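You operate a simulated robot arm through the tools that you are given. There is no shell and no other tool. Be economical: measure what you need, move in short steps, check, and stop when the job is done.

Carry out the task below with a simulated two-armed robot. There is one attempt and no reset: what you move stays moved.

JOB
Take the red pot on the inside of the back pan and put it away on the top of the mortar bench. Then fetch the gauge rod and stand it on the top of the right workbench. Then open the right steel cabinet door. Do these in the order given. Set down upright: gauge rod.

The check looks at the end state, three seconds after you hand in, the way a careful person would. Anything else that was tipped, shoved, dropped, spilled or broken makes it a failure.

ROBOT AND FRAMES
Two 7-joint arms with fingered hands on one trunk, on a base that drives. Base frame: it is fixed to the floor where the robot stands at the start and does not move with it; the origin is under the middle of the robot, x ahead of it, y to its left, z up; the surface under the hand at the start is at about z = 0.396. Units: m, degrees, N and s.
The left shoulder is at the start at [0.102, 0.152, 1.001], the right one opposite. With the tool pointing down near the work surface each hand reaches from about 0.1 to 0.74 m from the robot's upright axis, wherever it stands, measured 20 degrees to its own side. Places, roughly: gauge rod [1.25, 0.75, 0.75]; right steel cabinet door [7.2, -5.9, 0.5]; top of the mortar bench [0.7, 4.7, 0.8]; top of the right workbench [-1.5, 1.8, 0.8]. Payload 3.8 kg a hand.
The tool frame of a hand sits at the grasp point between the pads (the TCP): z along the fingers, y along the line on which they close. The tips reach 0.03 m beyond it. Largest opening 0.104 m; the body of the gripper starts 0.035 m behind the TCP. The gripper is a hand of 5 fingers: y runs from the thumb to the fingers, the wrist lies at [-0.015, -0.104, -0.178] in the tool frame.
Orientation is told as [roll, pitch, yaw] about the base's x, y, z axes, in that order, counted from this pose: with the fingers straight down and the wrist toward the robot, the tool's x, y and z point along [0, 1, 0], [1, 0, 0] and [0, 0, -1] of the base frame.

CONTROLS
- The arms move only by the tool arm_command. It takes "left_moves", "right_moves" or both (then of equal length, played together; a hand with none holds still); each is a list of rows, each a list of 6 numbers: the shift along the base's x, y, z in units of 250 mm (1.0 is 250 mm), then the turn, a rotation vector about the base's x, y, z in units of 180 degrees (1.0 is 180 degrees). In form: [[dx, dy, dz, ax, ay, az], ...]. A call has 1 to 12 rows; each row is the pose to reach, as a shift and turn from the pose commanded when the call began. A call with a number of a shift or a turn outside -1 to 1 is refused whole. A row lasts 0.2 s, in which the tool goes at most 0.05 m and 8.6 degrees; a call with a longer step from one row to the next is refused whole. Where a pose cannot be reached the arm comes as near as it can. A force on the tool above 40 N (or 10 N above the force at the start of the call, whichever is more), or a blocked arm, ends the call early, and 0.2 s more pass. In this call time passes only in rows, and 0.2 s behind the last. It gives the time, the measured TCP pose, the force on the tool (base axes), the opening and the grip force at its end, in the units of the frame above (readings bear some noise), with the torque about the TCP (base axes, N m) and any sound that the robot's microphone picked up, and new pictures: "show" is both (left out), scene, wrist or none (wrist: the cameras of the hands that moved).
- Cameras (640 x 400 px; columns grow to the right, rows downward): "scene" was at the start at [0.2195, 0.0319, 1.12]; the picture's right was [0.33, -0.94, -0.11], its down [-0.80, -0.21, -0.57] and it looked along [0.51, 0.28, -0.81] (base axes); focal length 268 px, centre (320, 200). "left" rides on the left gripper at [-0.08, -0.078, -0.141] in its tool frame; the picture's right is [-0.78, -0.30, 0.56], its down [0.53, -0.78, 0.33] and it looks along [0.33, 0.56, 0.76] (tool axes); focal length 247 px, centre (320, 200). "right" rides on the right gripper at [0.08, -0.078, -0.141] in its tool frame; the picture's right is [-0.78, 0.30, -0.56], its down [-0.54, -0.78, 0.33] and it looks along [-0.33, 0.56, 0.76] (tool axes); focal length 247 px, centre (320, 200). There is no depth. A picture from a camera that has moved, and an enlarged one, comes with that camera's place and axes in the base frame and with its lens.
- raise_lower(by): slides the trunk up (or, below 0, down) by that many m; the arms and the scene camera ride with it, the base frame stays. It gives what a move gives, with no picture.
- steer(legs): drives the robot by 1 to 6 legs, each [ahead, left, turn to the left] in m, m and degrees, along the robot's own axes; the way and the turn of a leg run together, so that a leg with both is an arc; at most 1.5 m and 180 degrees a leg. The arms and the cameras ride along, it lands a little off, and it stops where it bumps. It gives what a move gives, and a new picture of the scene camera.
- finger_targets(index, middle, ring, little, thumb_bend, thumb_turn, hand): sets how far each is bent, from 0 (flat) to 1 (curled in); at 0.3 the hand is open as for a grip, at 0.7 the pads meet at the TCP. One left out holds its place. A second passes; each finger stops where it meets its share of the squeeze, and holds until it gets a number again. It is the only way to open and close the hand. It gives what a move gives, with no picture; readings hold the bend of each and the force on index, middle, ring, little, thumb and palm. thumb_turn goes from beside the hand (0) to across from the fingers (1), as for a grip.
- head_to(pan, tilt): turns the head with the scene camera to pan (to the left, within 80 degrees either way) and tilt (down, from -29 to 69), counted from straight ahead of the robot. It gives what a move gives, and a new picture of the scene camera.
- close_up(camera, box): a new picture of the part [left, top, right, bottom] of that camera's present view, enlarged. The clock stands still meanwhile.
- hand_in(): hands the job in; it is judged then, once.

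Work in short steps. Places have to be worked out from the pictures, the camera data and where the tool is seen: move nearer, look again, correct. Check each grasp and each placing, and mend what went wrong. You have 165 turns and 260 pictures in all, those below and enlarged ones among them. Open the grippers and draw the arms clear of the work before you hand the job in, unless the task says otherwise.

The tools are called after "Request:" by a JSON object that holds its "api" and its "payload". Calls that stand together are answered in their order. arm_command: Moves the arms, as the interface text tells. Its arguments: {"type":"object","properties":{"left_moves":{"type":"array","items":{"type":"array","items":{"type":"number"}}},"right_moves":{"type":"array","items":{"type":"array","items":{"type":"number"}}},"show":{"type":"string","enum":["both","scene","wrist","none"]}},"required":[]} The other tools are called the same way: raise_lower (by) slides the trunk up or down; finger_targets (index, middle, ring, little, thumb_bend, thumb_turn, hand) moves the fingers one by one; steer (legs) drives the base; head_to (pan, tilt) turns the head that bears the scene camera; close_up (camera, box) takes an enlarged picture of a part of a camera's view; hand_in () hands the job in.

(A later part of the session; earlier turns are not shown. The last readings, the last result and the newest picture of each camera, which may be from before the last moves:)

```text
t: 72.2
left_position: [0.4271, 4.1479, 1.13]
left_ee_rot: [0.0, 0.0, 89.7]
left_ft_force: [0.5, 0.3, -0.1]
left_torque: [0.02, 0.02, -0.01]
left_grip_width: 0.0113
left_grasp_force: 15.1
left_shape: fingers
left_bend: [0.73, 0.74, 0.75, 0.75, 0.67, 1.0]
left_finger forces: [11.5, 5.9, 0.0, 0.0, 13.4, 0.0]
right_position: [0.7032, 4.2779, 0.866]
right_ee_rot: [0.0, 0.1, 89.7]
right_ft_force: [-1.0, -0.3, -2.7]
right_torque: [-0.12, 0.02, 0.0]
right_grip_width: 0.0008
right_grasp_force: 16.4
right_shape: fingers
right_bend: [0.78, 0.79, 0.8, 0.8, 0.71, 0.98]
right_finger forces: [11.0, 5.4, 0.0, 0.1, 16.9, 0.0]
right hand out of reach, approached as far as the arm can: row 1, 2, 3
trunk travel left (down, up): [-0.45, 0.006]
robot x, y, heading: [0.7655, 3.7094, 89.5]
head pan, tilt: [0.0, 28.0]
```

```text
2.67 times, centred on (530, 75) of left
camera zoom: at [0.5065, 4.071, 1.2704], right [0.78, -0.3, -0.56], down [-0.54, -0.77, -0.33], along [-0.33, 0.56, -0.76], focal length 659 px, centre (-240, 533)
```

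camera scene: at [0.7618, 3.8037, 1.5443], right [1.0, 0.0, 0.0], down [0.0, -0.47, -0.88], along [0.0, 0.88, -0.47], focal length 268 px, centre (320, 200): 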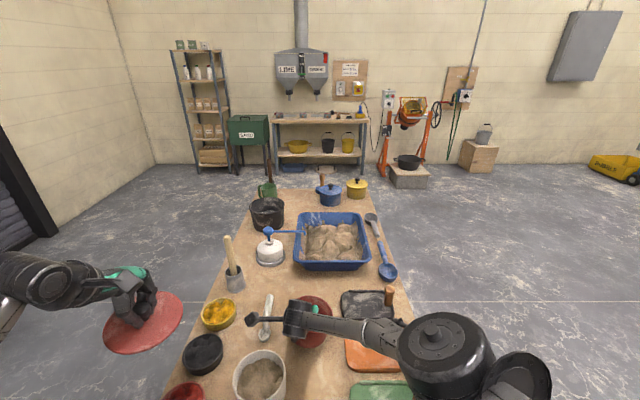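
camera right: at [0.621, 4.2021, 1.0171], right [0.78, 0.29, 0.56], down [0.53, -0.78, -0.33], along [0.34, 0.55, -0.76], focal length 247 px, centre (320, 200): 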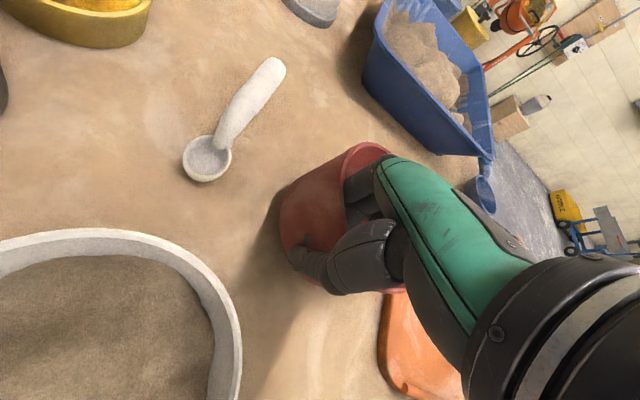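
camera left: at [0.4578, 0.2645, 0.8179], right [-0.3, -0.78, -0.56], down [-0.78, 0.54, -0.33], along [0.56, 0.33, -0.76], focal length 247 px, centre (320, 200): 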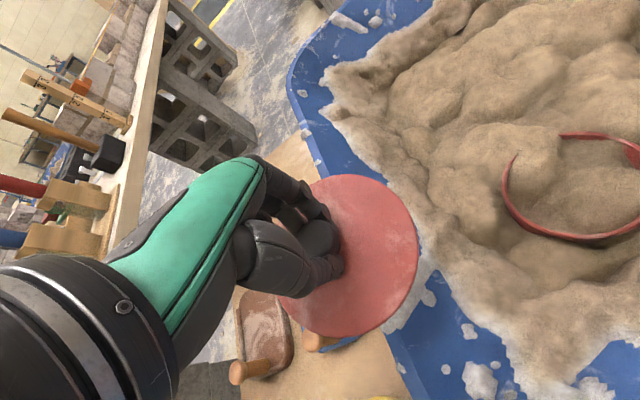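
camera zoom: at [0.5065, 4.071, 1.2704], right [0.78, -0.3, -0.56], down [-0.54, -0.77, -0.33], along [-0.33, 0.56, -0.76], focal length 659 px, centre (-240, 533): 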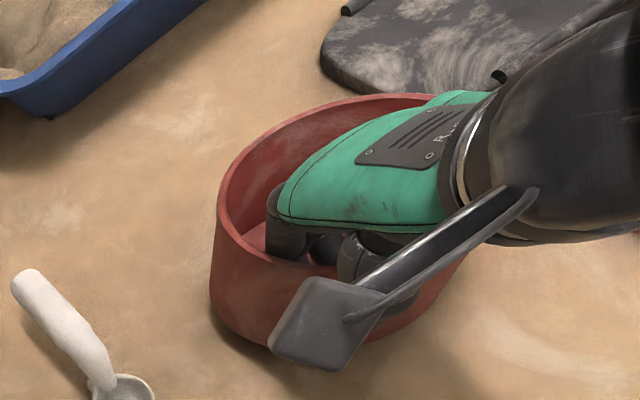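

The arm ran to its reach limit, with the pot possibly touching on one side. I lower the trunk by 1 cm instead.

Request:
{"api": "raise_lower", "payload": {"by": -0.008}}

Request:
{"api": "close_up", "payload": {"camera": "left", "box": [450, 0, 610, 150]}}

```text
t: 72.8
left_position: [0.4258, 4.1472, 1.1218]
left_ee_rot: [-0.1, 0.1, 89.8]
left_ft_force: [0.4, -0.3, -1.7]
left_torque: [0.01, 0.01, 0.03]
left_grip_width: 0.0112
left_grasp_force: 15.8
left_shape: fingers
left_bend: [0.73, 0.74, 0.75, 0.75, 0.67, 1.0]
left_finger forces: [11.5, 6.0, 0.0, 0.0, 13.5, 0.0]
right_position: [0.7031, 4.2778, 0.8588]
right_ee_rot: [-0.2, 0.1, 89.9]
right_ft_force: [-0.9, -1.0, -2.5]
right_torque: [-0.11, 0.03, 0.05]
right_grip_width: 0.001
right_grasp_force: 16.6
right_shape: fingers
right_bend: [0.78, 0.79, 0.8, 0.8, 0.71, 0.98]
right_finger forces: [10.6, 5.9, 0.0, 0.0, 17.0, 0.0]
trunk travel left (down, up): [-0.442, 0.014]
robot x, y, heading: [0.7593, 3.7103, 89.7]
head pan, tilt: [0.0, 28.0]
```

```text
2.67 times, centred on (530, 75) of left
camera zoom: at [0.5062, 4.0711, 1.262], right [0.78, -0.3, -0.56], down [-0.54, -0.77, -0.33], along [-0.33, 0.56, -0.76], focal length 659 px, centre (-240, 533)
```

zoom: 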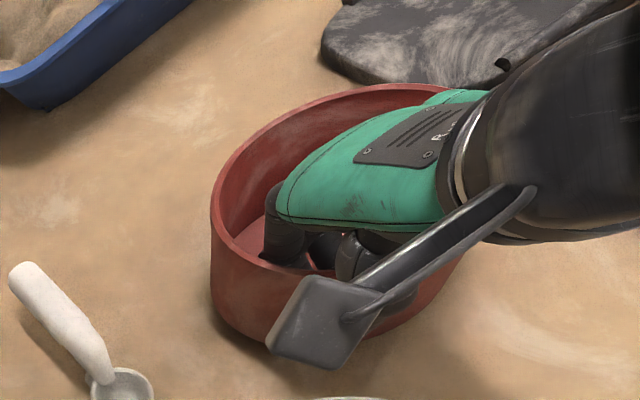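

Request:
{"api": "raise_lower", "payload": {"by": -0.008}}

Request:
{"api": "close_up", "payload": {"camera": "left", "box": [450, 0, 610, 150]}}

Request:
{"api": "close_up", "payload": {"camera": "right", "box": [200, 100, 440, 340]}}

```text
t: 73.3
left_position: [0.425, 4.1486, 1.1145]
left_ee_rot: [-0.1, -0.1, 89.6]
left_ft_force: [-0.8, 0.0, -0.6]
left_torque: [-0.01, 0.01, 0.01]
left_grip_width: 0.011
left_grasp_force: 15.1
left_shape: fingers
left_bend: [0.73, 0.74, 0.75, 0.75, 0.67, 1.0]
left_finger forces: [11.6, 6.0, 0.0, 0.1, 13.5, 0.0]
right_position: [0.7028, 4.2787, 0.8524]
right_ee_rot: [0.0, 0.0, 89.9]
right_ft_force: [-3.2, 2.4, 8.1]
right_torque: [-0.14, 0.07, -0.01]
right_grip_width: 0.001
right_grasp_force: 18.0
right_shape: fingers
right_bend: [0.78, 0.8, 0.8, 0.8, 0.71, 0.98]
right_finger forces: [12.2, 6.6, 0.0, 0.1, 18.0, 0.0]
trunk travel left (down, up): [-0.434, 0.022]
robot x, y, heading: [0.7614, 3.709, 89.8]
head pan, tilt: [0.0, 28.0]
```

```text
2.67 times, centred on (530, 75) of left
camera zoom: at [0.5061, 4.0697, 1.2547], right [0.78, -0.3, -0.56], down [-0.54, -0.77, -0.33], along [-0.33, 0.56, -0.76], focal length 659 px, centre (-240, 533)
```

zoom: 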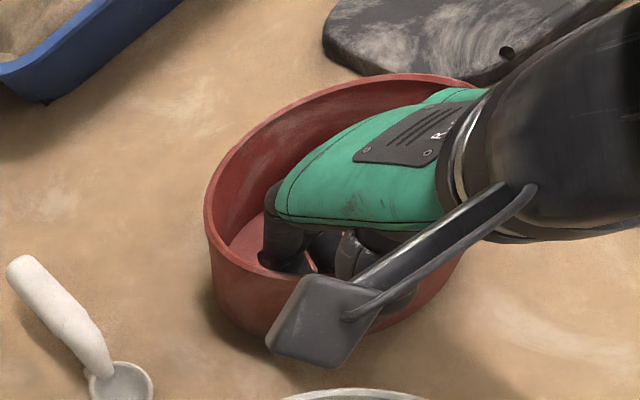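

```text
1.67 times, centred on (320, 220) of right
camera zoom: at [0.6229, 4.1996, 0.9937], right [0.78, 0.29, 0.56], down [0.53, -0.78, -0.33], along [0.34, 0.56, -0.76], focal length 412 px, centre (320, 167)
```

zoom: 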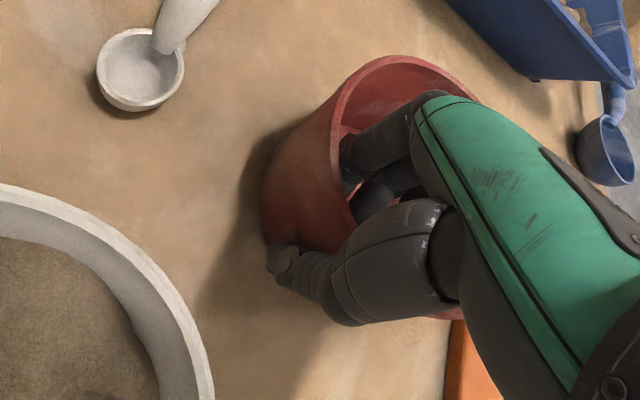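

Pot is loaded against the bench (8 N up). I open the right hand moderately.

Request:
{"api": "finger_targets", "payload": {"hand": "right", "index": 0.5, "middle": 0.5, "ring": 0.5, "little": 0.5, "thumb_bend": 0.5}}

Request:
{"api": "close_up", "payload": {"camera": "left", "box": [450, 0, 610, 150]}}

Request:
{"api": "close_up", "payload": {"camera": "right", "box": [200, 100, 440, 340]}}

```text
t: 74.3
left_position: [0.4269, 4.1477, 1.1147]
left_ee_rot: [0.0, -0.1, 89.6]
left_ft_force: [0.1, 1.3, -0.2]
left_torque: [-0.01, -0.01, 0.0]
left_grip_width: 0.011
left_grasp_force: 16.0
left_shape: fingers
left_bend: [0.73, 0.74, 0.75, 0.75, 0.67, 1.0]
left_finger forces: [11.6, 6.0, 0.0, 0.1, 13.6, 0.0]
right_position: [0.7037, 4.278, 0.8508]
right_ee_rot: [0.0, 0.1, 89.8]
right_ft_force: [0.0, 0.6, -0.1]
right_torque: [0.03, 0.02, 0.01]
right_grip_width: 0.0514
right_grasp_force: 0.0
right_shape: fingers
right_bend: [0.5, 0.5, 0.5, 0.5, 0.5, 1.0]
right_finger forces: [0.0, 0.0, 0.0, 0.1, 0.0, 0.1]
trunk travel left (down, up): [-0.434, 0.022]
robot x, y, heading: [0.7628, 3.7107, 90.0]
head pan, tilt: [0.0, 28.0]
```

```text
2.67 times, centred on (530, 75) of left
camera zoom: at [0.5069, 4.0709, 1.2545], right [0.77, -0.3, -0.56], down [-0.54, -0.77, -0.33], along [-0.33, 0.56, -0.76], focal length 659 px, centre (-240, 533)
```

zoom: 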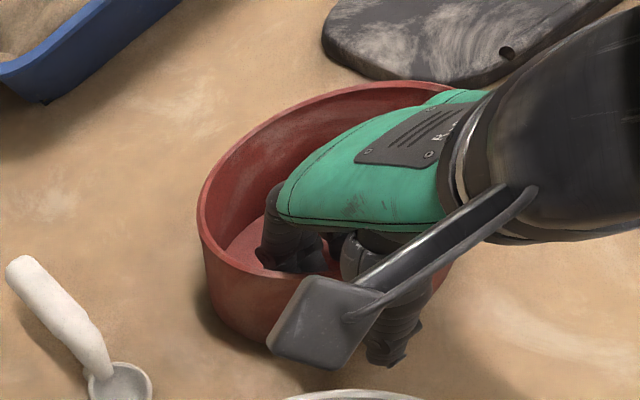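

```text
1.67 times, centred on (320, 220) of right
camera zoom: at [0.6239, 4.2002, 0.9925], right [0.78, 0.29, 0.56], down [0.53, -0.78, -0.33], along [0.34, 0.55, -0.76], focal length 412 px, centre (320, 167)
```

zoom: 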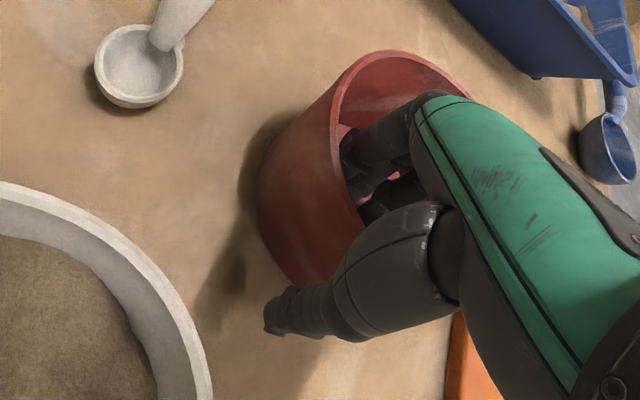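

The pot stands free. I raise the right hand straight up and then draw it back and aside.

Request:
{"api": "arm_command", "payload": {"right_moves": [[0, 0, 0.12, 0, 0, 0], [0, 0, 0.26, 0, 0, 0], [0, 0, 0.42, 0, 0, 0], [0, 0, 0.58, 0, 0, 0], [0.08, -0.1, 0.68, 0, 0, 0], [0.2, -0.2, 0.72, 0, 0, 0], [0.32, -0.3, 0.76, 0, 0, 0], [0.45, -0.4, 0.76, 0, 0, 0], [0.57, -0.5, 0.76, 0, 0, 0], [0.7, -0.6, 0.76, 0, 0, 0]], "show": "both"}}

Request:
{"api": "close_up", "payload": {"camera": "left", "box": [320, 0, 640, 300]}}

```text
t: 76.5
left_position: [0.4281, 4.1467, 1.1157]
left_ee_rot: [0.1, 0.0, 89.8]
left_ft_force: [0.2, -0.1, 0.1]
left_torque: [-0.02, -0.02, 0.02]
left_grip_width: 0.0111
left_grasp_force: 16.0
left_shape: fingers
left_bend: [0.73, 0.74, 0.75, 0.75, 0.67, 1.0]
left_finger forces: [11.6, 6.2, 0.0, 0.0, 13.7, 0.0]
right_position: [0.8792, 4.1267, 1.0415]
right_ee_rot: [0.1, 0.0, 89.9]
right_ft_force: [0.2, 0.1, -0.4]
right_torque: [0.06, 0.02, 0.0]
right_grip_width: 0.0516
right_grasp_force: 0.0
right_shape: fingers
right_bend: [0.5, 0.5, 0.5, 0.5, 0.5, 1.0]
right_finger forces: [0.1, 0.0, 0.0, 0.0, 0.0, 0.0]
trunk travel left (down, up): [-0.434, 0.022]
robot x, y, heading: [0.7599, 3.7116, 89.7]
head pan, tilt: [0.0, 28.0]
camera scene: at [0.7643, 3.8024, 1.5289], right [1.0, 0.0, 0.0], down [0.0, -0.47, -0.88], along [0.0, 0.88, -0.47], focal length 268 px, centre (320, 200)
camera right: at [0.8001, 4.0484, 1.1827], right [0.78, 0.29, 0.56], down [0.53, -0.78, -0.33], along [0.33, 0.56, -0.76], focal length 247 px, centre (320, 200)
```

scene: 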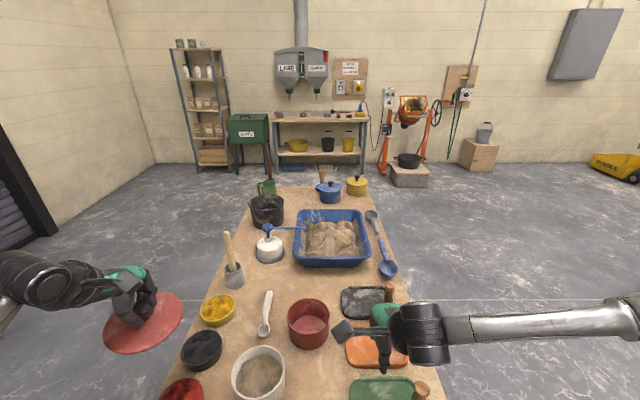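
right: 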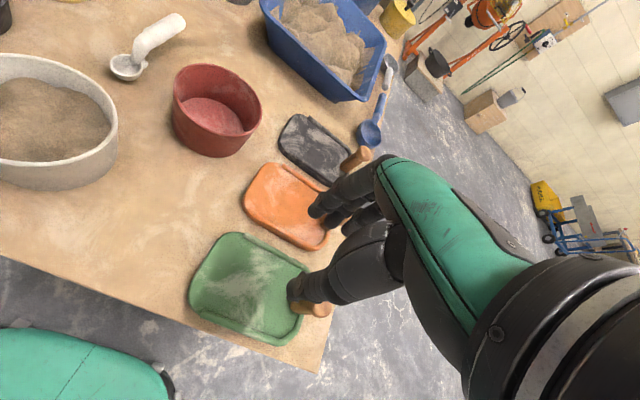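

```text
1.33 times, centred on (480, 150) of left
camera zoom: at [0.5084, 4.0694, 1.2553], right [0.77, -0.3, -0.56], down [-0.54, -0.77, -0.33], along [-0.33, 0.56, -0.76], focal length 329 px, centre (107, 267)
```

zoom: 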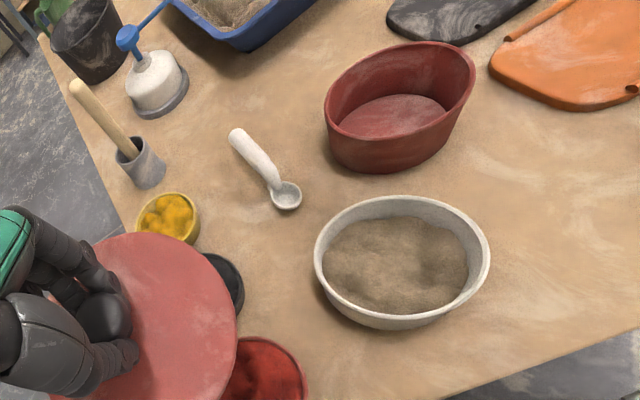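

The pot stands upright on the bench at about [0.727, 4.309], rim z≈0.886. Next the lid goes back on: I bring the left hand toward it and draw the right hand back, then lower the trunk for reach.

Request:
{"api": "arm_command", "payload": {"left_moves": [[0.16, 0.07, 0, 0, 0, 0], [0.32, 0.14, 0, 0, 0, 0], [0.48, 0.21, 0, 0, 0, 0], [0.64, 0.28, 0, 0, 0, 0], [0.8, 0.34, 0, 0, 0, 0], [0.96, 0.4, 0, 0, 0, 0]], "right_moves": [[0.03, -0.1, 0.05, 0, 0, 0], [0.06, -0.2, 0.1, 0, 0, 0], [0.1, -0.3, 0.15, 0, 0, 0], [0.15, -0.4, 0.2, 0, 0, 0], [0.2, -0.5, 0.25, 0, 0, 0], [0.25, -0.6, 0.3, 0, 0, 0]], "show": "none"}}

Request:
{"api": "raise_lower", "payload": {"by": -0.08}}

Request:
{"api": "arm_command", "payload": {"left_moves": [[0.12, 0.12, 0, 0, 0, 0], [0.236, 0.24, 0, 0, 0, 0]], "show": "both"}}

```text
t: 78.0
left_position: [0.669, 4.2485, 1.116]
left_ee_rot: [0.1, 0.0, 89.8]
left_ft_force: [-0.3, 0.5, 0.1]
left_torque: [0.01, -0.02, 0.03]
left_grip_width: 0.011
left_grasp_force: 16.5
left_shape: fingers
left_bend: [0.73, 0.74, 0.75, 0.75, 0.67, 1.0]
left_finger forces: [11.9, 6.4, 0.0, 0.1, 13.9, 0.0]
right_position: [0.928, 4.052, 1.0885]
right_ee_rot: [0.0, 0.1, 89.8]
right_ft_force: [1.2, -0.3, 0.2]
right_torque: [0.0, 0.0, -0.02]
right_grip_width: 0.0517
right_grasp_force: 0.0
right_shape: fingers
right_bend: [0.5, 0.5, 0.5, 0.5, 0.5, 1.0]
right_finger forces: [0.1, 0.1, 0.0, 0.1, 0.1, 0.1]
right hand out of reach, approached as far as the arm can: row 4, 5, 6
trunk travel left (down, up): [-0.434, 0.022]
robot x, y, heading: [0.7651, 3.7104, 90.0]
head pan, tilt: [0.0, 28.0]
```

```text
t: 79.1
left_position: [0.6681, 4.2476, 1.0348]
left_ee_rot: [-0.1, 0.0, 89.7]
left_ft_force: [0.7, -0.6, 0.3]
left_torque: [0.03, -0.01, -0.01]
left_grip_width: 0.0113
left_grasp_force: 15.6
left_shape: fingers
left_bend: [0.73, 0.74, 0.75, 0.75, 0.67, 1.0]
left_finger forces: [11.9, 6.3, 0.0, 0.1, 14.0, 0.0]
right_position: [0.9265, 4.0513, 0.9972]
right_ee_rot: [0.0, 1.4, 89.8]
right_ft_force: [-0.7, 0.2, 0.5]
right_torque: [-0.04, 0.01, -0.02]
right_grip_width: 0.0516
right_grasp_force: 0.1
right_shape: fingers
right_bend: [0.5, 0.5, 0.5, 0.5, 0.5, 1.0]
right_finger forces: [0.0, 0.0, 0.0, 0.0, 0.0, 0.0]
trunk travel left (down, up): [-0.354, 0.102]
robot x, y, heading: [0.7593, 3.7083, 89.8]
head pan, tilt: [0.0, 28.0]
```

```text
t: 79.7
left_position: [0.7258, 4.3121, 1.0334]
left_ee_rot: [0.2, 0.1, 89.7]
left_ft_force: [0.4, 0.2, -0.3]
left_torque: [0.01, -0.01, -0.01]
left_grip_width: 0.0106
left_grasp_force: 15.6
left_shape: fingers
left_bend: [0.73, 0.74, 0.75, 0.75, 0.67, 1.0]
left_finger forces: [11.9, 6.4, 0.0, 0.0, 13.6, 0.0]
right_position: [0.9263, 4.0534, 0.9981]
right_ee_rot: [0.0, 1.6, 89.7]
right_ft_force: [0.3, -0.1, -0.1]
right_torque: [0.01, 0.0, -0.05]
right_grip_width: 0.0516
right_grasp_force: 0.1
right_shape: fingers
right_bend: [0.5, 0.5, 0.5, 0.5, 0.5, 1.0]
right_finger forces: [0.1, 0.0, 0.1, 0.0, 0.0, 0.1]
trunk travel left (down, up): [-0.354, 0.102]
robot x, y, heading: [0.7623, 3.714, 89.8]
head pan, tilt: [0.0, 28.0]
camera scene: at [0.7645, 3.8174, 1.4444], right [1.0, 0.0, 0.0], down [0.0, -0.5, -0.87], along [0.0, 0.87, -0.5], focal length 268 px, centre (320, 200)
camera left: at [0.8061, 4.2345, 1.1734], right [0.77, -0.3, -0.56], down [-0.54, -0.77, -0.33], along [-0.33, 0.56, -0.76], focal length 247 px, centre (320, 200)
```

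scene: 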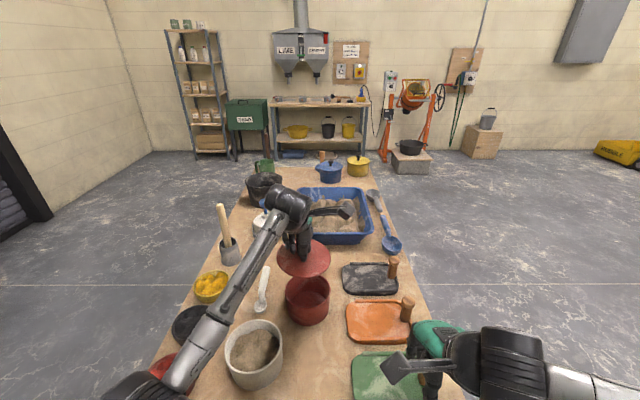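
left: 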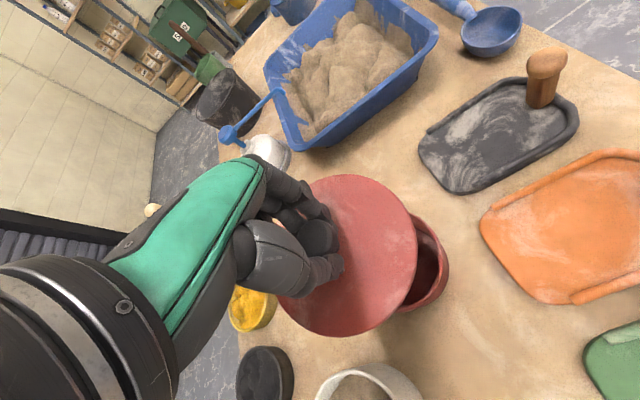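

The lid is above the pot. I lower to ~2 cm above contact and check alignment.

Request:
{"api": "arm_command", "payload": {"left_moves": [[0, -0.01, -0.12, 0, 0, 0], [0, -0.01, -0.24, 0, 0, 0], [0, -0.01, -0.34, 0, 0, 0]], "show": "both"}}

Request:
{"api": "close_up", "payload": {"camera": "scene", "box": [260, 220, 360, 340]}}

Request:
{"api": "close_up", "payload": {"camera": "right", "box": [0, 0, 400, 250]}}

```text
t: 80.5
left_position: [0.7249, 4.3064, 0.9494]
left_ee_rot: [0.0, 0.1, 89.7]
left_ft_force: [-0.2, -0.3, 0.1]
left_torque: [0.01, 0.02, -0.01]
left_grip_width: 0.0112
left_grasp_force: 16.2
left_shape: fingers
left_bend: [0.73, 0.74, 0.75, 0.75, 0.67, 1.0]
left_finger forces: [11.9, 6.4, 0.0, 0.0, 14.2, 0.0]
right_position: [0.9266, 4.0525, 0.9972]
right_ee_rot: [-0.1, 1.6, 89.7]
right_ft_force: [-0.6, 1.0, -0.2]
right_torque: [0.01, -0.03, -0.03]
right_grip_width: 0.0517
right_grasp_force: 0.2
right_shape: fingers
right_bend: [0.5, 0.5, 0.5, 0.5, 0.5, 1.0]
right_finger forces: [0.0, 0.0, 0.1, 0.0, 0.0, 0.1]
trunk travel left (down, up): [-0.354, 0.102]
robot x, y, heading: [0.7584, 3.7106, 89.9]
head pan, tilt: [0.0, 28.0]
camera scene: at [0.7624, 3.8161, 1.4445], right [1.0, 0.0, 0.0], down [0.0, -0.5, -0.87], along [0.0, 0.87, -0.5], focal length 268 px, centre (320, 200)
camera left: at [0.8053, 4.2292, 1.0884], right [0.77, -0.3, -0.56], down [-0.54, -0.77, -0.33], along [-0.33, 0.56, -0.76], focal length 247 px, centre (320, 200)
```

scene: 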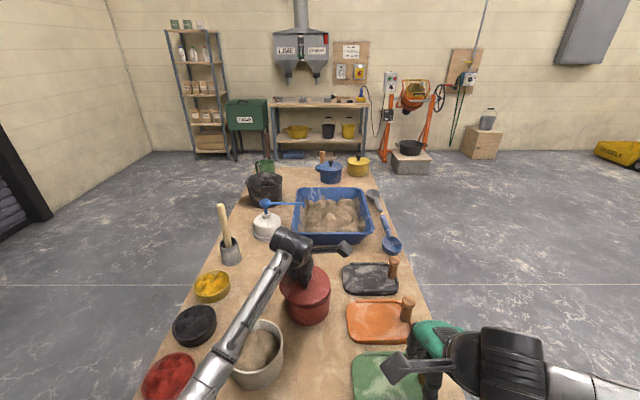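
left: 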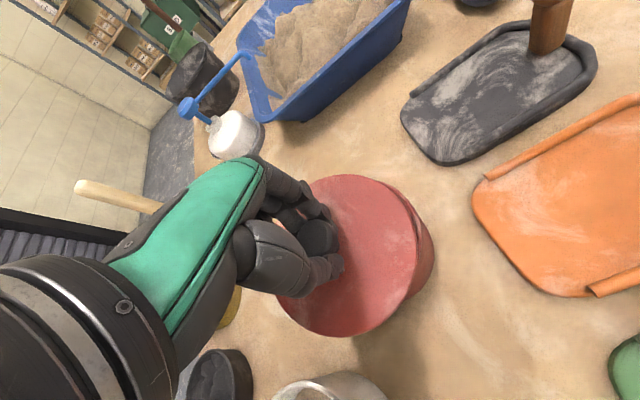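

```text
3.33 times, centred on (310, 280) of scene
camera zoom: at [0.7624, 3.8161, 1.4445], right [1.0, 0.0, 0.0], down [0.0, -0.5, -0.87], along [0.0, 0.87, -0.5], focal length 895 px, centre (353, -67)
```

zoom: 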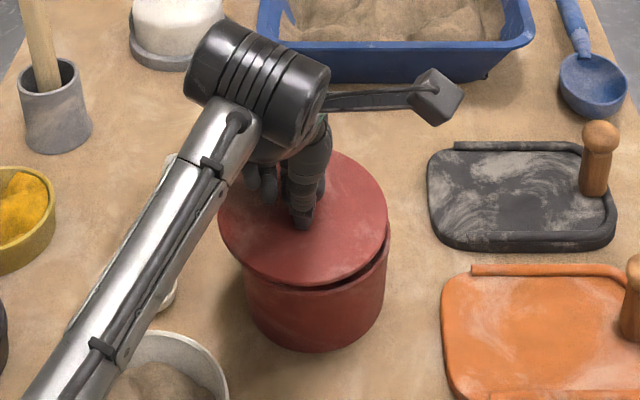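

```text
1.60 times, centred on (200, 125) of right
camera zoom: at [0.8457, 3.9782, 1.1414], right [0.78, 0.31, 0.55], down [0.53, -0.79, -0.31], along [0.34, 0.53, -0.78], focal length 395 px, centre (512, 320)
```

zoom: 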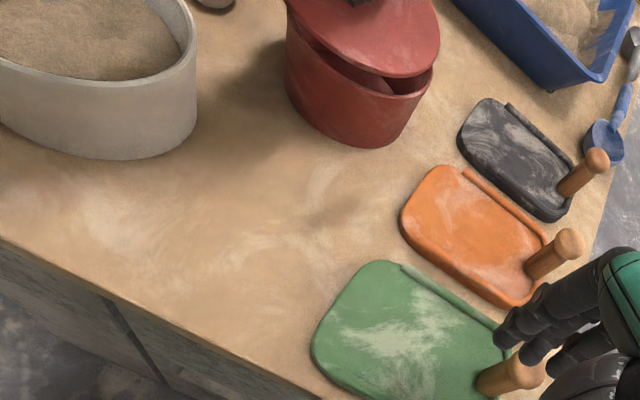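

The lid is about 1 cm too far left and near. I shift +1 cm in x and y and lower until contact.

Request:
{"api": "arm_command", "payload": {"left_moves": [[0.04, 0.04, 0, 0, 0, 0], [0.04, 0.04, -0.05, 0, 0, 0], [0.04, 0.04, -0.09, 0, 0, 0], [0.04, 0.04, -0.09, 0, 0, 0]], "show": "none"}}

Request:
{"api": "close_up", "payload": {"camera": "scene", "box": [260, 220, 360, 340]}}

Request:
{"api": "close_up", "payload": {"camera": "right", "box": [100, 0, 350, 150]}}

```text
t: 81.5
left_position: [0.7352, 4.3175, 0.9271]
left_ee_rot: [0.0, 0.0, 89.8]
left_ft_force: [0.3, 0.3, -0.1]
left_torque: [0.0, 0.0, 0.01]
left_grip_width: 0.0109
left_grasp_force: 16.8
left_shape: fingers
left_bend: [0.73, 0.74, 0.75, 0.75, 0.67, 1.0]
left_finger forces: [11.9, 6.5, 0.0, 0.1, 14.3, 0.0]
right_position: [0.9266, 4.0527, 0.9969]
right_ee_rot: [0.0, 1.5, 89.8]
right_ft_force: [0.3, 0.8, -0.6]
right_torque: [0.0, 0.02, 0.02]
right_grip_width: 0.0516
right_grasp_force: 0.1
right_shape: fingers
right_bend: [0.5, 0.5, 0.5, 0.5, 0.5, 1.0]
right_finger forces: [0.0, 0.1, 0.1, 0.0, 0.0, 0.0]
trunk travel left (down, up): [-0.354, 0.102]
robot x, y, heading: [0.7616, 3.7111, 89.8]
head pan, tilt: [0.0, 28.0]
```

```text
3.33 times, centred on (310, 280) of scene
camera zoom: at [0.763, 3.8164, 1.4445], right [1.0, 0.0, 0.0], down [0.0, -0.5, -0.87], along [0.0, 0.87, -0.5], focal length 895 px, centre (353, -67)
```

zoom: 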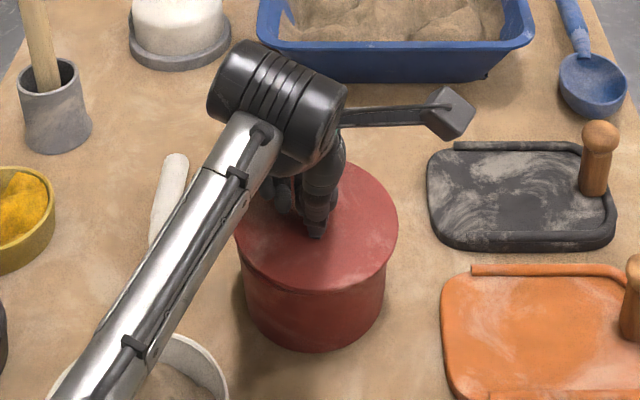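

```text
2.56 times, centred on (225, 75) of right
camera zoom: at [0.8462, 3.9784, 1.1413], right [0.78, 0.31, 0.55], down [0.53, -0.79, -0.31], along [0.34, 0.53, -0.78], focal length 632 px, centre (563, 520)
```

zoom: 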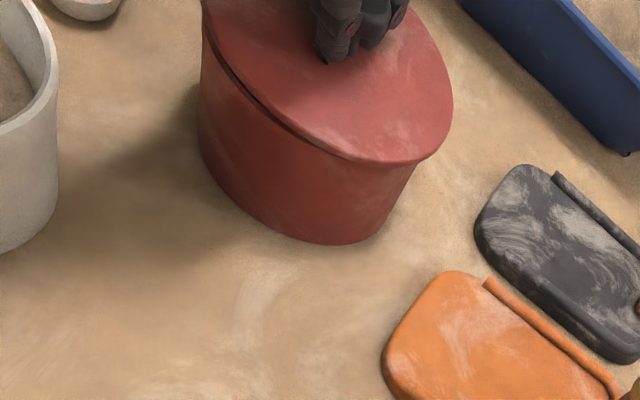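

Well aligned now. I lower in small steps to contact.

Request:
{"api": "arm_command", "payload": {"left_moves": [[-0.012, -0.012, -0.015, 0, 0, 0], [-0.012, -0.012, -0.03, 0, 0, 0], [-0.012, -0.012, -0.03, 0, 0, 0]], "show": "none"}}

Request:
{"api": "close_up", "payload": {"camera": "right", "box": [150, 0, 300, 100]}}

```text
t: 82.3
left_position: [0.7331, 4.3134, 0.9208]
left_ee_rot: [-0.1, -0.3, 89.7]
left_ft_force: [-1.1, 1.7, 11.2]
left_torque: [-0.47, -0.26, 0.0]
left_grip_width: 0.0111
left_grasp_force: 23.7
left_shape: fingers
left_bend: [0.73, 0.74, 0.75, 0.75, 0.69, 1.0]
left_finger forces: [13.2, 8.2, 0.0, 0.1, 26.2, 0.1]
right_position: [0.9262, 4.0507, 0.9985]
right_ee_rot: [0.0, 1.4, 89.8]
right_ft_force: [0.4, -0.3, 0.5]
right_torque: [0.0, -0.01, -0.02]
right_grip_width: 0.0518
right_grasp_force: 0.0
right_shape: fingers
right_bend: [0.5, 0.5, 0.5, 0.5, 0.5, 1.0]
right_finger forces: [0.1, 0.0, 0.0, 0.0, 0.0, 0.1]
trunk travel left (down, up): [-0.354, 0.102]
robot x, y, heading: [0.7593, 3.7071, 89.7]
head pan, tilt: [0.0, 28.0]
```

```text
4.00 times, centred on (225, 50) of right
camera zoom: at [0.8458, 3.9774, 1.1418], right [0.78, 0.31, 0.55], down [0.53, -0.79, -0.31], along [0.34, 0.53, -0.78], focal length 988 px, centre (700, 800)
```

zoom: 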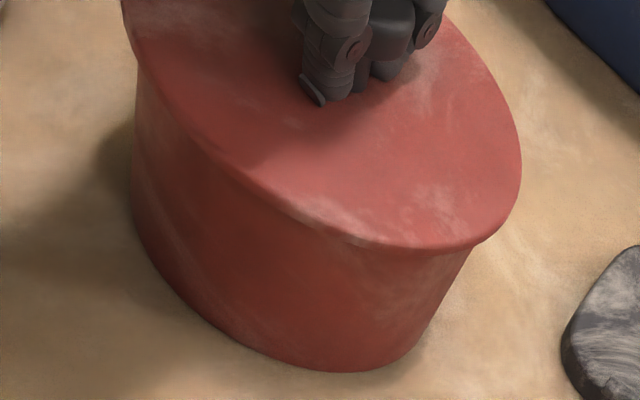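

Contact made. I ease off 3 mm and release the knob.

Request:
{"api": "arm_command", "payload": {"left_moves": [[-0.012, -0.004, 0.012, 0, 0, 0], [-0.012, -0.004, 0.012, 0, 0, 0]], "show": "none"}}

Request:
{"api": "finger_targets", "payload": {"hand": "left", "index": 0.4, "middle": 0.4, "ring": 0.4, "little": 0.4, "thumb_bend": 0.4}}

Request:
{"api": "close_up", "payload": {"camera": "right", "box": [100, 0, 350, 150]}}

Request:
{"api": "close_up", "payload": {"camera": "scene", "box": [260, 220, 360, 340]}}

```text
t: 82.9
left_position: [0.7295, 4.3111, 0.9229]
left_ee_rot: [0.0, 0.1, 89.7]
left_ft_force: [-0.1, 1.3, 3.3]
left_torque: [-0.13, -0.16, 0.06]
left_grip_width: 0.0104
left_grasp_force: 18.8
left_shape: fingers
left_bend: [0.73, 0.74, 0.75, 0.75, 0.69, 1.0]
left_finger forces: [12.4, 5.9, 0.1, 0.0, 18.9, 0.0]
right_position: [0.926, 4.0522, 0.9984]
right_ee_rot: [-0.1, 1.5, 89.8]
right_ft_force: [0.3, -0.1, 0.6]
right_torque: [-0.05, -0.02, -0.02]
right_grip_width: 0.0516
right_grasp_force: 0.0
right_shape: fingers
right_bend: [0.5, 0.5, 0.5, 0.5, 0.5, 1.0]
right_finger forces: [0.0, 0.0, 0.1, 0.1, 0.0, 0.0]
trunk travel left (down, up): [-0.354, 0.102]
robot x, y, heading: [0.763, 3.7057, 89.7]
head pan, tilt: [0.0, 28.0]
```

```text
t: 83.9
left_position: [0.7287, 4.3116, 0.923]
left_ee_rot: [0.0, 0.0, 89.7]
left_ft_force: [0.4, 0.0, 0.6]
left_torque: [-0.02, -0.02, -0.01]
left_grip_width: 0.0775
left_grasp_force: 0.0
left_shape: fingers
left_bend: [0.4, 0.4, 0.4, 0.4, 0.4, 0.99]
left_finger forces: [0.0, 0.0, 0.0, 0.0, 0.0, 0.0]
right_position: [0.9253, 4.052, 0.9986]
right_ee_rot: [0.1, 1.6, 89.8]
right_ft_force: [-0.2, -0.3, -1.1]
right_torque: [0.0, 0.0, 0.0]
right_grip_width: 0.0515
right_grasp_force: 0.1
right_shape: fingers
right_bend: [0.5, 0.5, 0.5, 0.5, 0.5, 1.0]
right_finger forces: [0.0, 0.0, 0.0, 0.1, 0.0, 0.1]
trunk travel left (down, up): [-0.354, 0.102]
robot x, y, heading: [0.7616, 3.712, 89.9]
head pan, tilt: [0.0, 28.0]
```

```text
2.56 times, centred on (225, 75) of right
camera zoom: at [0.8459, 3.9783, 1.1414], right [0.78, 0.31, 0.55], down [0.53, -0.79, -0.31], along [0.34, 0.53, -0.78], focal length 632 px, centre (563, 520)
```

zoom: 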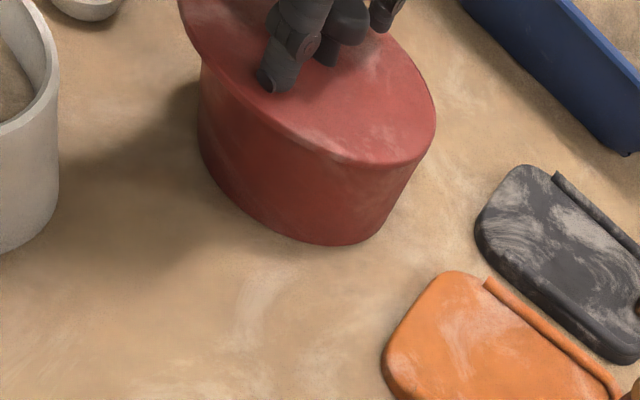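

```text
3.33 times, centred on (310, 280) of scene
camera zoom: at [0.7627, 3.8162, 1.4445], right [1.0, 0.0, 0.0], down [0.0, -0.5, -0.87], along [0.0, 0.87, -0.5], focal length 895 px, centre (353, -67)
```

zoom: 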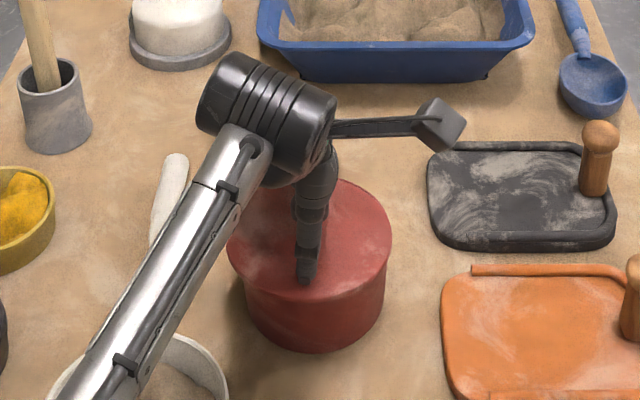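

The lid rests on the pot. I raise the left hand straight up and back.

Request:
{"api": "arm_command", "payload": {"left_moves": [[0, 0, 0.1, 0, 0, 0], [0, 0, 0.25, 0, 0, 0], [0, 0, 0.4, 0, 0, 0], [-0.1, -0.1, 0.5, 0, 0, 0], [-0.25, -0.2, 0.55, 0, 0, 0], [-0.4, -0.3, 0.55, 0, 0, 0], [-0.55, -0.4, 0.55, 0, 0, 0], [-0.7, -0.5, 0.55, 0, 0, 0]], "show": "none"}}

Request:
{"api": "close_up", "payload": {"camera": "scene", "box": [220, 200, 400, 360]}}

Request:
{"api": "close_up", "payload": {"camera": "right", "box": [100, 0, 350, 150]}}

```text
t: 85.7
left_position: [0.5547, 4.1875, 1.0624]
left_ee_rot: [-0.1, 0.0, 89.7]
left_ft_force: [0.2, -0.4, -0.6]
left_torque: [-0.01, 0.0, -0.02]
left_grip_width: 0.0777
left_grasp_force: 0.0
left_shape: fingers
left_bend: [0.4, 0.4, 0.4, 0.4, 0.4, 0.99]
left_finger forces: [0.0, 0.0, 0.1, 0.0, 0.0, 0.0]
right_position: [0.9245, 4.0517, 0.9971]
right_ee_rot: [-0.1, 1.5, 89.8]
right_ft_force: [-0.8, 0.3, 0.2]
right_torque: [0.0, -0.01, 0.03]
right_grip_width: 0.0514
right_grasp_force: 0.1
right_shape: fingers
right_bend: [0.5, 0.5, 0.5, 0.5, 0.5, 1.0]
right_finger forces: [0.0, 0.0, 0.0, 0.0, 0.0, 0.2]
trunk travel left (down, up): [-0.354, 0.102]
robot x, y, heading: [0.7614, 3.7098, 89.5]
head pan, tilt: [0.0, 28.0]
```

```text
2.50 times, centred on (310, 280) of scene
camera zoom: at [0.7613, 3.8152, 1.4446], right [1.0, 0.0, 0.0], down [0.0, -0.49, -0.87], along [0.0, 0.87, -0.49], focal length 671 px, centre (345, 0)
```

zoom: 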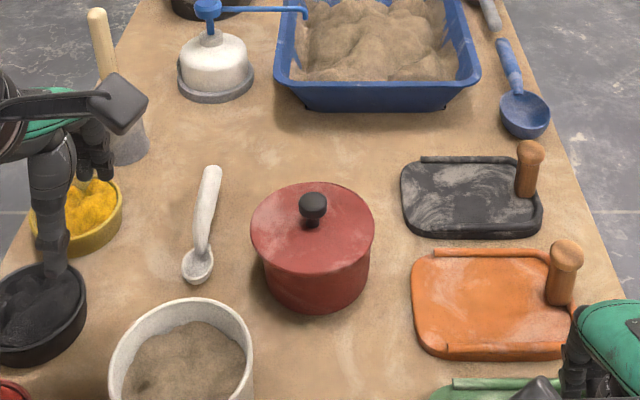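

```text
2.56 times, centred on (225, 75) of right
camera zoom: at [0.8449, 3.9775, 1.1417], right [0.78, 0.31, 0.55], down [0.53, -0.79, -0.31], along [0.34, 0.53, -0.78], focal length 632 px, centre (563, 520)
```

zoom: 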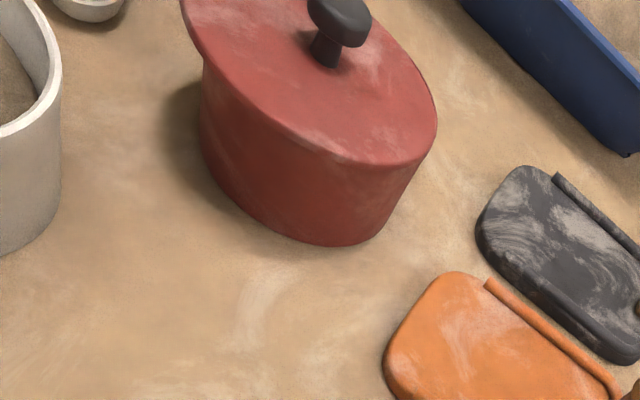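

The pot with its lid stands on the mortar bench. Now for the gauge rod: I back away and turn round to view the long bench from this side.

Request:
{"api": "steer", "payload": {"legs": [[-0.9, 0, 0], [0, 0, -150]]}}

Request:
{"api": "head_to", "payload": {"pan": 20, "tilt": 15}}

```text
t: 96.6
left_position: [1.1636, 2.4983, 1.0632]
left_ee_rot: [-0.1, -0.1, -61.0]
left_ft_force: [-0.7, 0.2, -0.8]
left_torque: [0.02, 0.01, 0.02]
left_grip_width: 0.0776
left_grasp_force: 0.1
left_shape: fingers
left_bend: [0.4, 0.4, 0.4, 0.4, 0.4, 0.99]
left_finger forces: [0.0, 0.1, 0.0, 0.1, 0.0, 0.0]
right_position: [0.7737, 2.4346, 0.9982]
right_ee_rot: [-0.1, 1.6, -61.0]
right_ft_force: [0.1, -0.2, 0.7]
right_torque: [0.01, 0.01, -0.02]
right_grip_width: 0.0515
right_grasp_force: 0.1
right_shape: fingers
right_bend: [0.5, 0.5, 0.5, 0.5, 0.5, 1.0]
right_finger forces: [0.0, 0.1, 0.1, 0.0, 0.1, 0.0]
trunk travel left (down, up): [-0.354, 0.102]
robot x, y, heading: [0.7509, 2.8148, -61.0]
head pan, tilt: [0.0, 28.0]
camera scene: at [0.8043, 2.7246, 1.4445], right [-0.87, -0.49, 0.0], down [-0.24, 0.43, -0.87], along [0.42, -0.76, -0.5], focal length 268 px, centre (320, 200)
```

scene: 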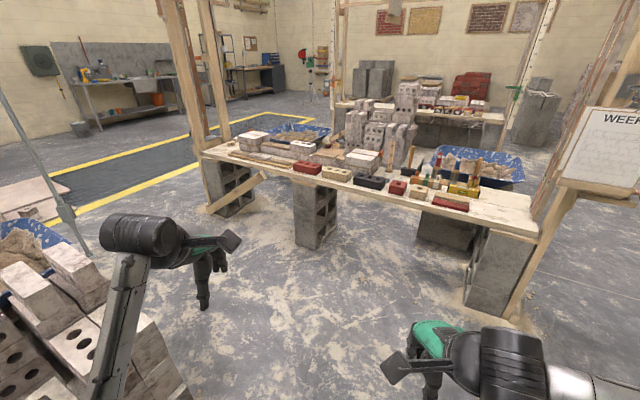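

```text
t: 97.5
left_position: [1.164, 2.497, 1.0627]
left_ee_rot: [0.0, 0.0, -60.9]
left_ft_force: [0.4, 0.3, 0.5]
left_torque: [0.03, -0.01, -0.01]
left_grip_width: 0.0773
left_grasp_force: 0.1
left_shape: fingers
left_bend: [0.4, 0.4, 0.4, 0.4, 0.4, 0.99]
left_finger forces: [0.0, 0.0, 0.1, 0.0, 0.0, 0.0]
right_position: [0.7754, 2.4344, 0.9976]
right_ee_rot: [0.0, 1.7, -61.0]
right_ft_force: [0.5, -0.5, -0.3]
right_torque: [0.03, 0.03, 0.01]
right_grip_width: 0.0515
right_grasp_force: 0.0
right_shape: fingers
right_bend: [0.5, 0.5, 0.5, 0.5, 0.5, 1.0]
right_finger forces: [0.1, 0.0, 0.0, 0.0, 0.0, 0.0]
trunk travel left (down, up): [-0.354, 0.102]
robot x, y, heading: [0.7475, 2.8135, -61.0]
head pan, tilt: [20.0, 15.0]
camera scene: at [0.8309, 2.7425, 1.4656], right [-0.66, -0.75, -0.01], down [-0.21, 0.19, -0.96], along [0.72, -0.63, -0.29], focal length 268 px, centre (320, 200)
```

scene: 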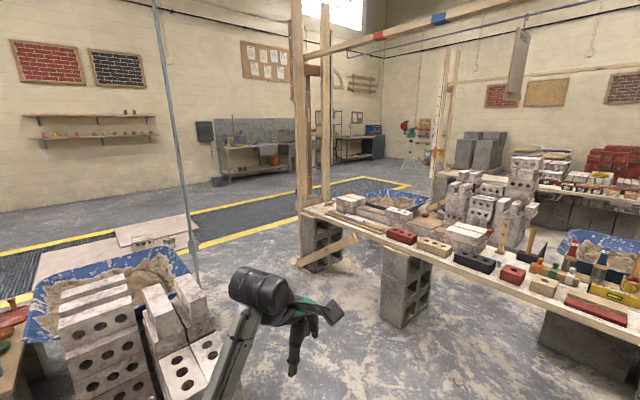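

The rod stands near the south edge of the bench, so it must be reached from the south gap between pan and block stack. I look closer at it from here first.

Request:
{"api": "close_up", "payload": {"camera": "scene", "box": [430, 190, 590, 300]}}

Request:
{"api": "steer", "payload": {"legs": [[0, 0, -29], [0, -1.41, 0]]}}

Request:
{"api": "head_to", "payload": {"pan": 0, "tilt": 20}}

```text
3.64 times, centred on (510, 245) of scene
camera zoom: at [0.8309, 2.7425, 1.4656], right [-0.66, -0.75, -0.01], down [-0.21, 0.19, -0.96], along [0.72, -0.63, -0.29], focal length 976 px, centre (-371, 36)
```

zoom: 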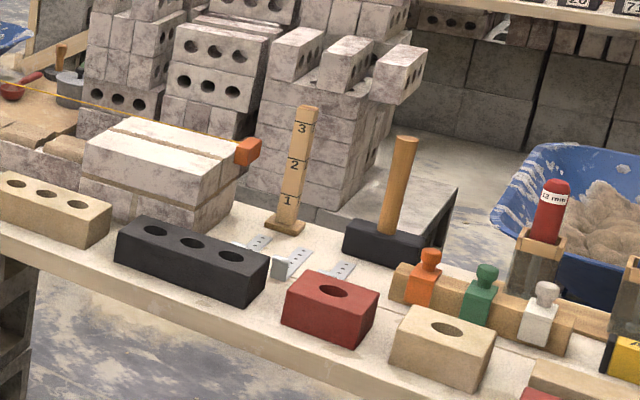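

```text
t: 105.9
left_position: [-0.4568, 2.3477, 1.0636]
left_ee_rot: [0.0, 0.0, -90.9]
left_ft_force: [-0.9, 0.6, 0.4]
left_torque: [-0.05, -0.01, 0.03]
left_grip_width: 0.0777
left_grasp_force: 0.0
left_shape: fingers
left_bend: [0.4, 0.4, 0.4, 0.4, 0.4, 0.99]
left_finger forces: [0.1, 0.1, 0.0, 0.1, 0.0, 0.1]
right_position: [-0.827, 2.4875, 0.9975]
right_ee_rot: [-0.1, 1.7, -91.0]
right_ft_force: [-0.4, -0.3, 0.5]
right_torque: [-0.04, 0.02, 0.0]
right_grip_width: 0.0516
right_grasp_force: 0.1
right_shape: fingers
right_bend: [0.5, 0.5, 0.5, 0.5, 0.5, 1.0]
right_finger forces: [0.1, 0.1, 0.0, 0.0, 0.0, 0.0]
trunk travel left (down, up): [-0.354, 0.102]
robot x, y, heading: [-0.6577, 2.8278, -90.8]
head pan, tilt: [20.0, 15.0]
camera scene: at [-0.6241, 2.7265, 1.4656], right [-0.95, -0.33, -0.01], down [-0.08, 0.27, -0.96], along [0.32, -0.9, -0.29], focal length 268 px, centre (320, 200)
```

scene: 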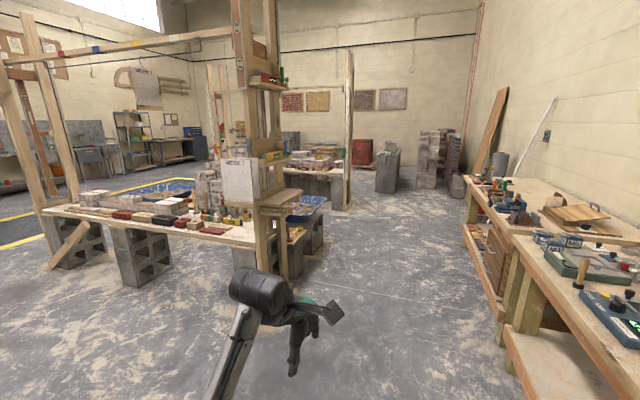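

```text
t: 106.7
left_position: [-0.458, 2.3485, 1.0627]
left_ee_rot: [0.0, 0.0, -90.9]
left_ft_force: [-0.4, 0.4, -0.2]
left_torque: [-0.02, -0.03, -0.02]
left_grip_width: 0.0779
left_grasp_force: 0.1
left_shape: fingers
left_bend: [0.4, 0.4, 0.4, 0.4, 0.4, 0.99]
left_finger forces: [0.0, 0.0, 0.0, 0.1, 0.0, 0.0]
right_position: [-0.8266, 2.4865, 0.997]
right_ee_rot: [0.0, 1.6, -91.0]
right_ft_force: [0.0, -0.4, 0.2]
right_torque: [0.0, 0.0, 0.02]
right_grip_width: 0.0516
right_grasp_force: 0.0
right_shape: fingers
right_bend: [0.5, 0.5, 0.5, 0.5, 0.5, 1.0]
right_finger forces: [0.0, 0.0, 0.0, 0.0, 0.0, 0.1]
trunk travel left (down, up): [-0.354, 0.102]
robot x, y, heading: [-0.659, 2.8235, -90.8]
head pan, tilt: [0.0, 20.0]
camera scene: at [-0.6565, 2.7218, 1.4573], right [-1.0, 0.02, 0.0], down [0.01, 0.37, -0.93], along [-0.01, -0.93, -0.37], focal length 268 px, centre (320, 200)
```

scene: 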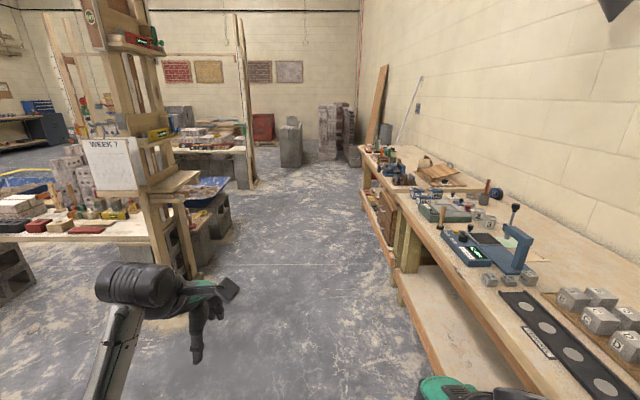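

The corridor ahead is clear. I drive down it, turn round, and go to the strip south of the pan.

Request:
{"api": "steer", "payload": {"legs": [[1.5, 0, 0], [1.3, 0, 0], [0, 0, 180], [-0.95, 0, 1]]}}

Request:
{"api": "head_to", "payload": {"pan": -75, "tilt": 20}}

```text
t: 132.4
left_position: [-0.8727, -0.4909, 1.0621]
left_ee_rot: [0.0, 0.0, 92.3]
left_ft_force: [0.4, 0.4, 0.0]
left_torque: [-0.03, -0.03, 0.0]
left_grip_width: 0.0776
left_grasp_force: 0.1
left_shape: fingers
left_bend: [0.4, 0.4, 0.4, 0.4, 0.4, 0.99]
left_finger forces: [0.1, 0.0, 0.0, 0.0, 0.0, 0.1]
right_position: [-0.4971, -0.6083, 0.9987]
right_ee_rot: [0.0, 1.7, 92.4]
right_ft_force: [-0.1, 0.3, -0.8]
right_torque: [0.02, 0.0, 0.01]
right_grip_width: 0.0518
right_grasp_force: 0.1
right_shape: fingers
right_bend: [0.5, 0.5, 0.5, 0.5, 0.5, 1.0]
right_finger forces: [0.0, 0.1, 0.0, 0.0, 0.0, 0.0]
trunk travel left (down, up): [-0.354, 0.102]
robot x, y, heading: [-0.6462, -0.9573, 92.6]
head pan, tilt: [0.0, 20.0]
camera scene: at [-0.6491, -0.8494, 1.4573], right [1.0, 0.04, 0.0], down [0.02, -0.37, -0.93], along [-0.04, 0.93, -0.37], focal length 268 px, centre (320, 200)
```

scene: 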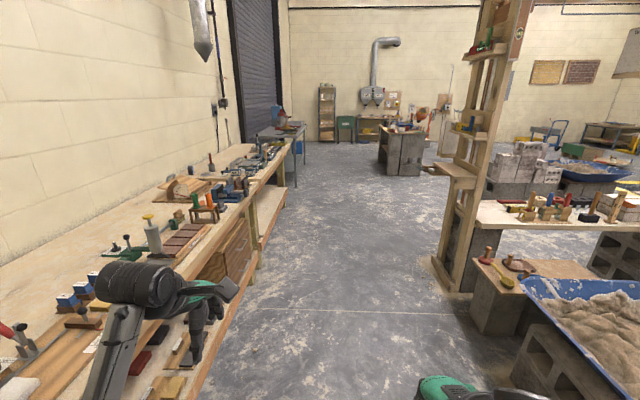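

```text
t: 133.8
left_position: [-0.8725, -0.491, 1.0624]
left_ee_rot: [0.0, 0.0, 92.3]
left_ft_force: [-0.2, -0.1, 0.3]
left_torque: [0.0, 0.01, -0.01]
left_grip_width: 0.0776
left_grasp_force: 0.0
left_shape: fingers
left_bend: [0.4, 0.4, 0.4, 0.4, 0.4, 0.99]
left_finger forces: [0.0, 0.0, 0.1, 0.1, 0.1, 0.1]
right_position: [-0.4972, -0.6085, 0.9978]
right_ee_rot: [0.0, 1.6, 92.4]
right_ft_force: [-0.1, -0.2, -0.6]
right_torque: [0.01, -0.04, -0.02]
right_grip_width: 0.0514
right_grasp_force: 0.1
right_shape: fingers
right_bend: [0.5, 0.5, 0.5, 0.5, 0.5, 1.0]
right_finger forces: [0.0, 0.1, 0.1, 0.0, 0.0, 0.1]
trunk travel left (down, up): [-0.354, 0.102]
robot x, y, heading: [-0.6454, -0.9577, 92.3]
head pan, tilt: [-75.0, 20.0]
camera scene: at [-0.5564, -0.9151, 1.4593], right [0.3, -0.95, 0.03], down [-0.33, -0.13, -0.94], along [0.9, 0.27, -0.35], focal length 268 px, centre (320, 200)
```

scene: 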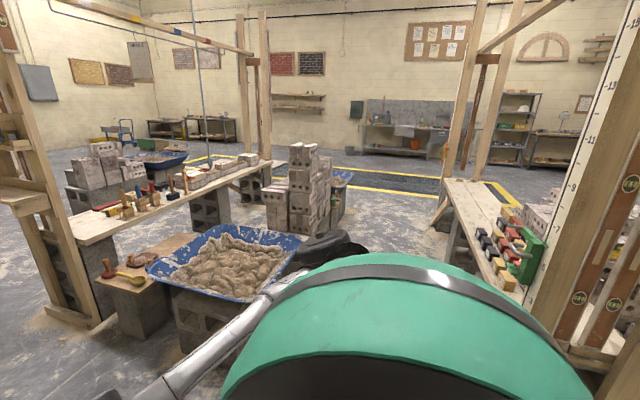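

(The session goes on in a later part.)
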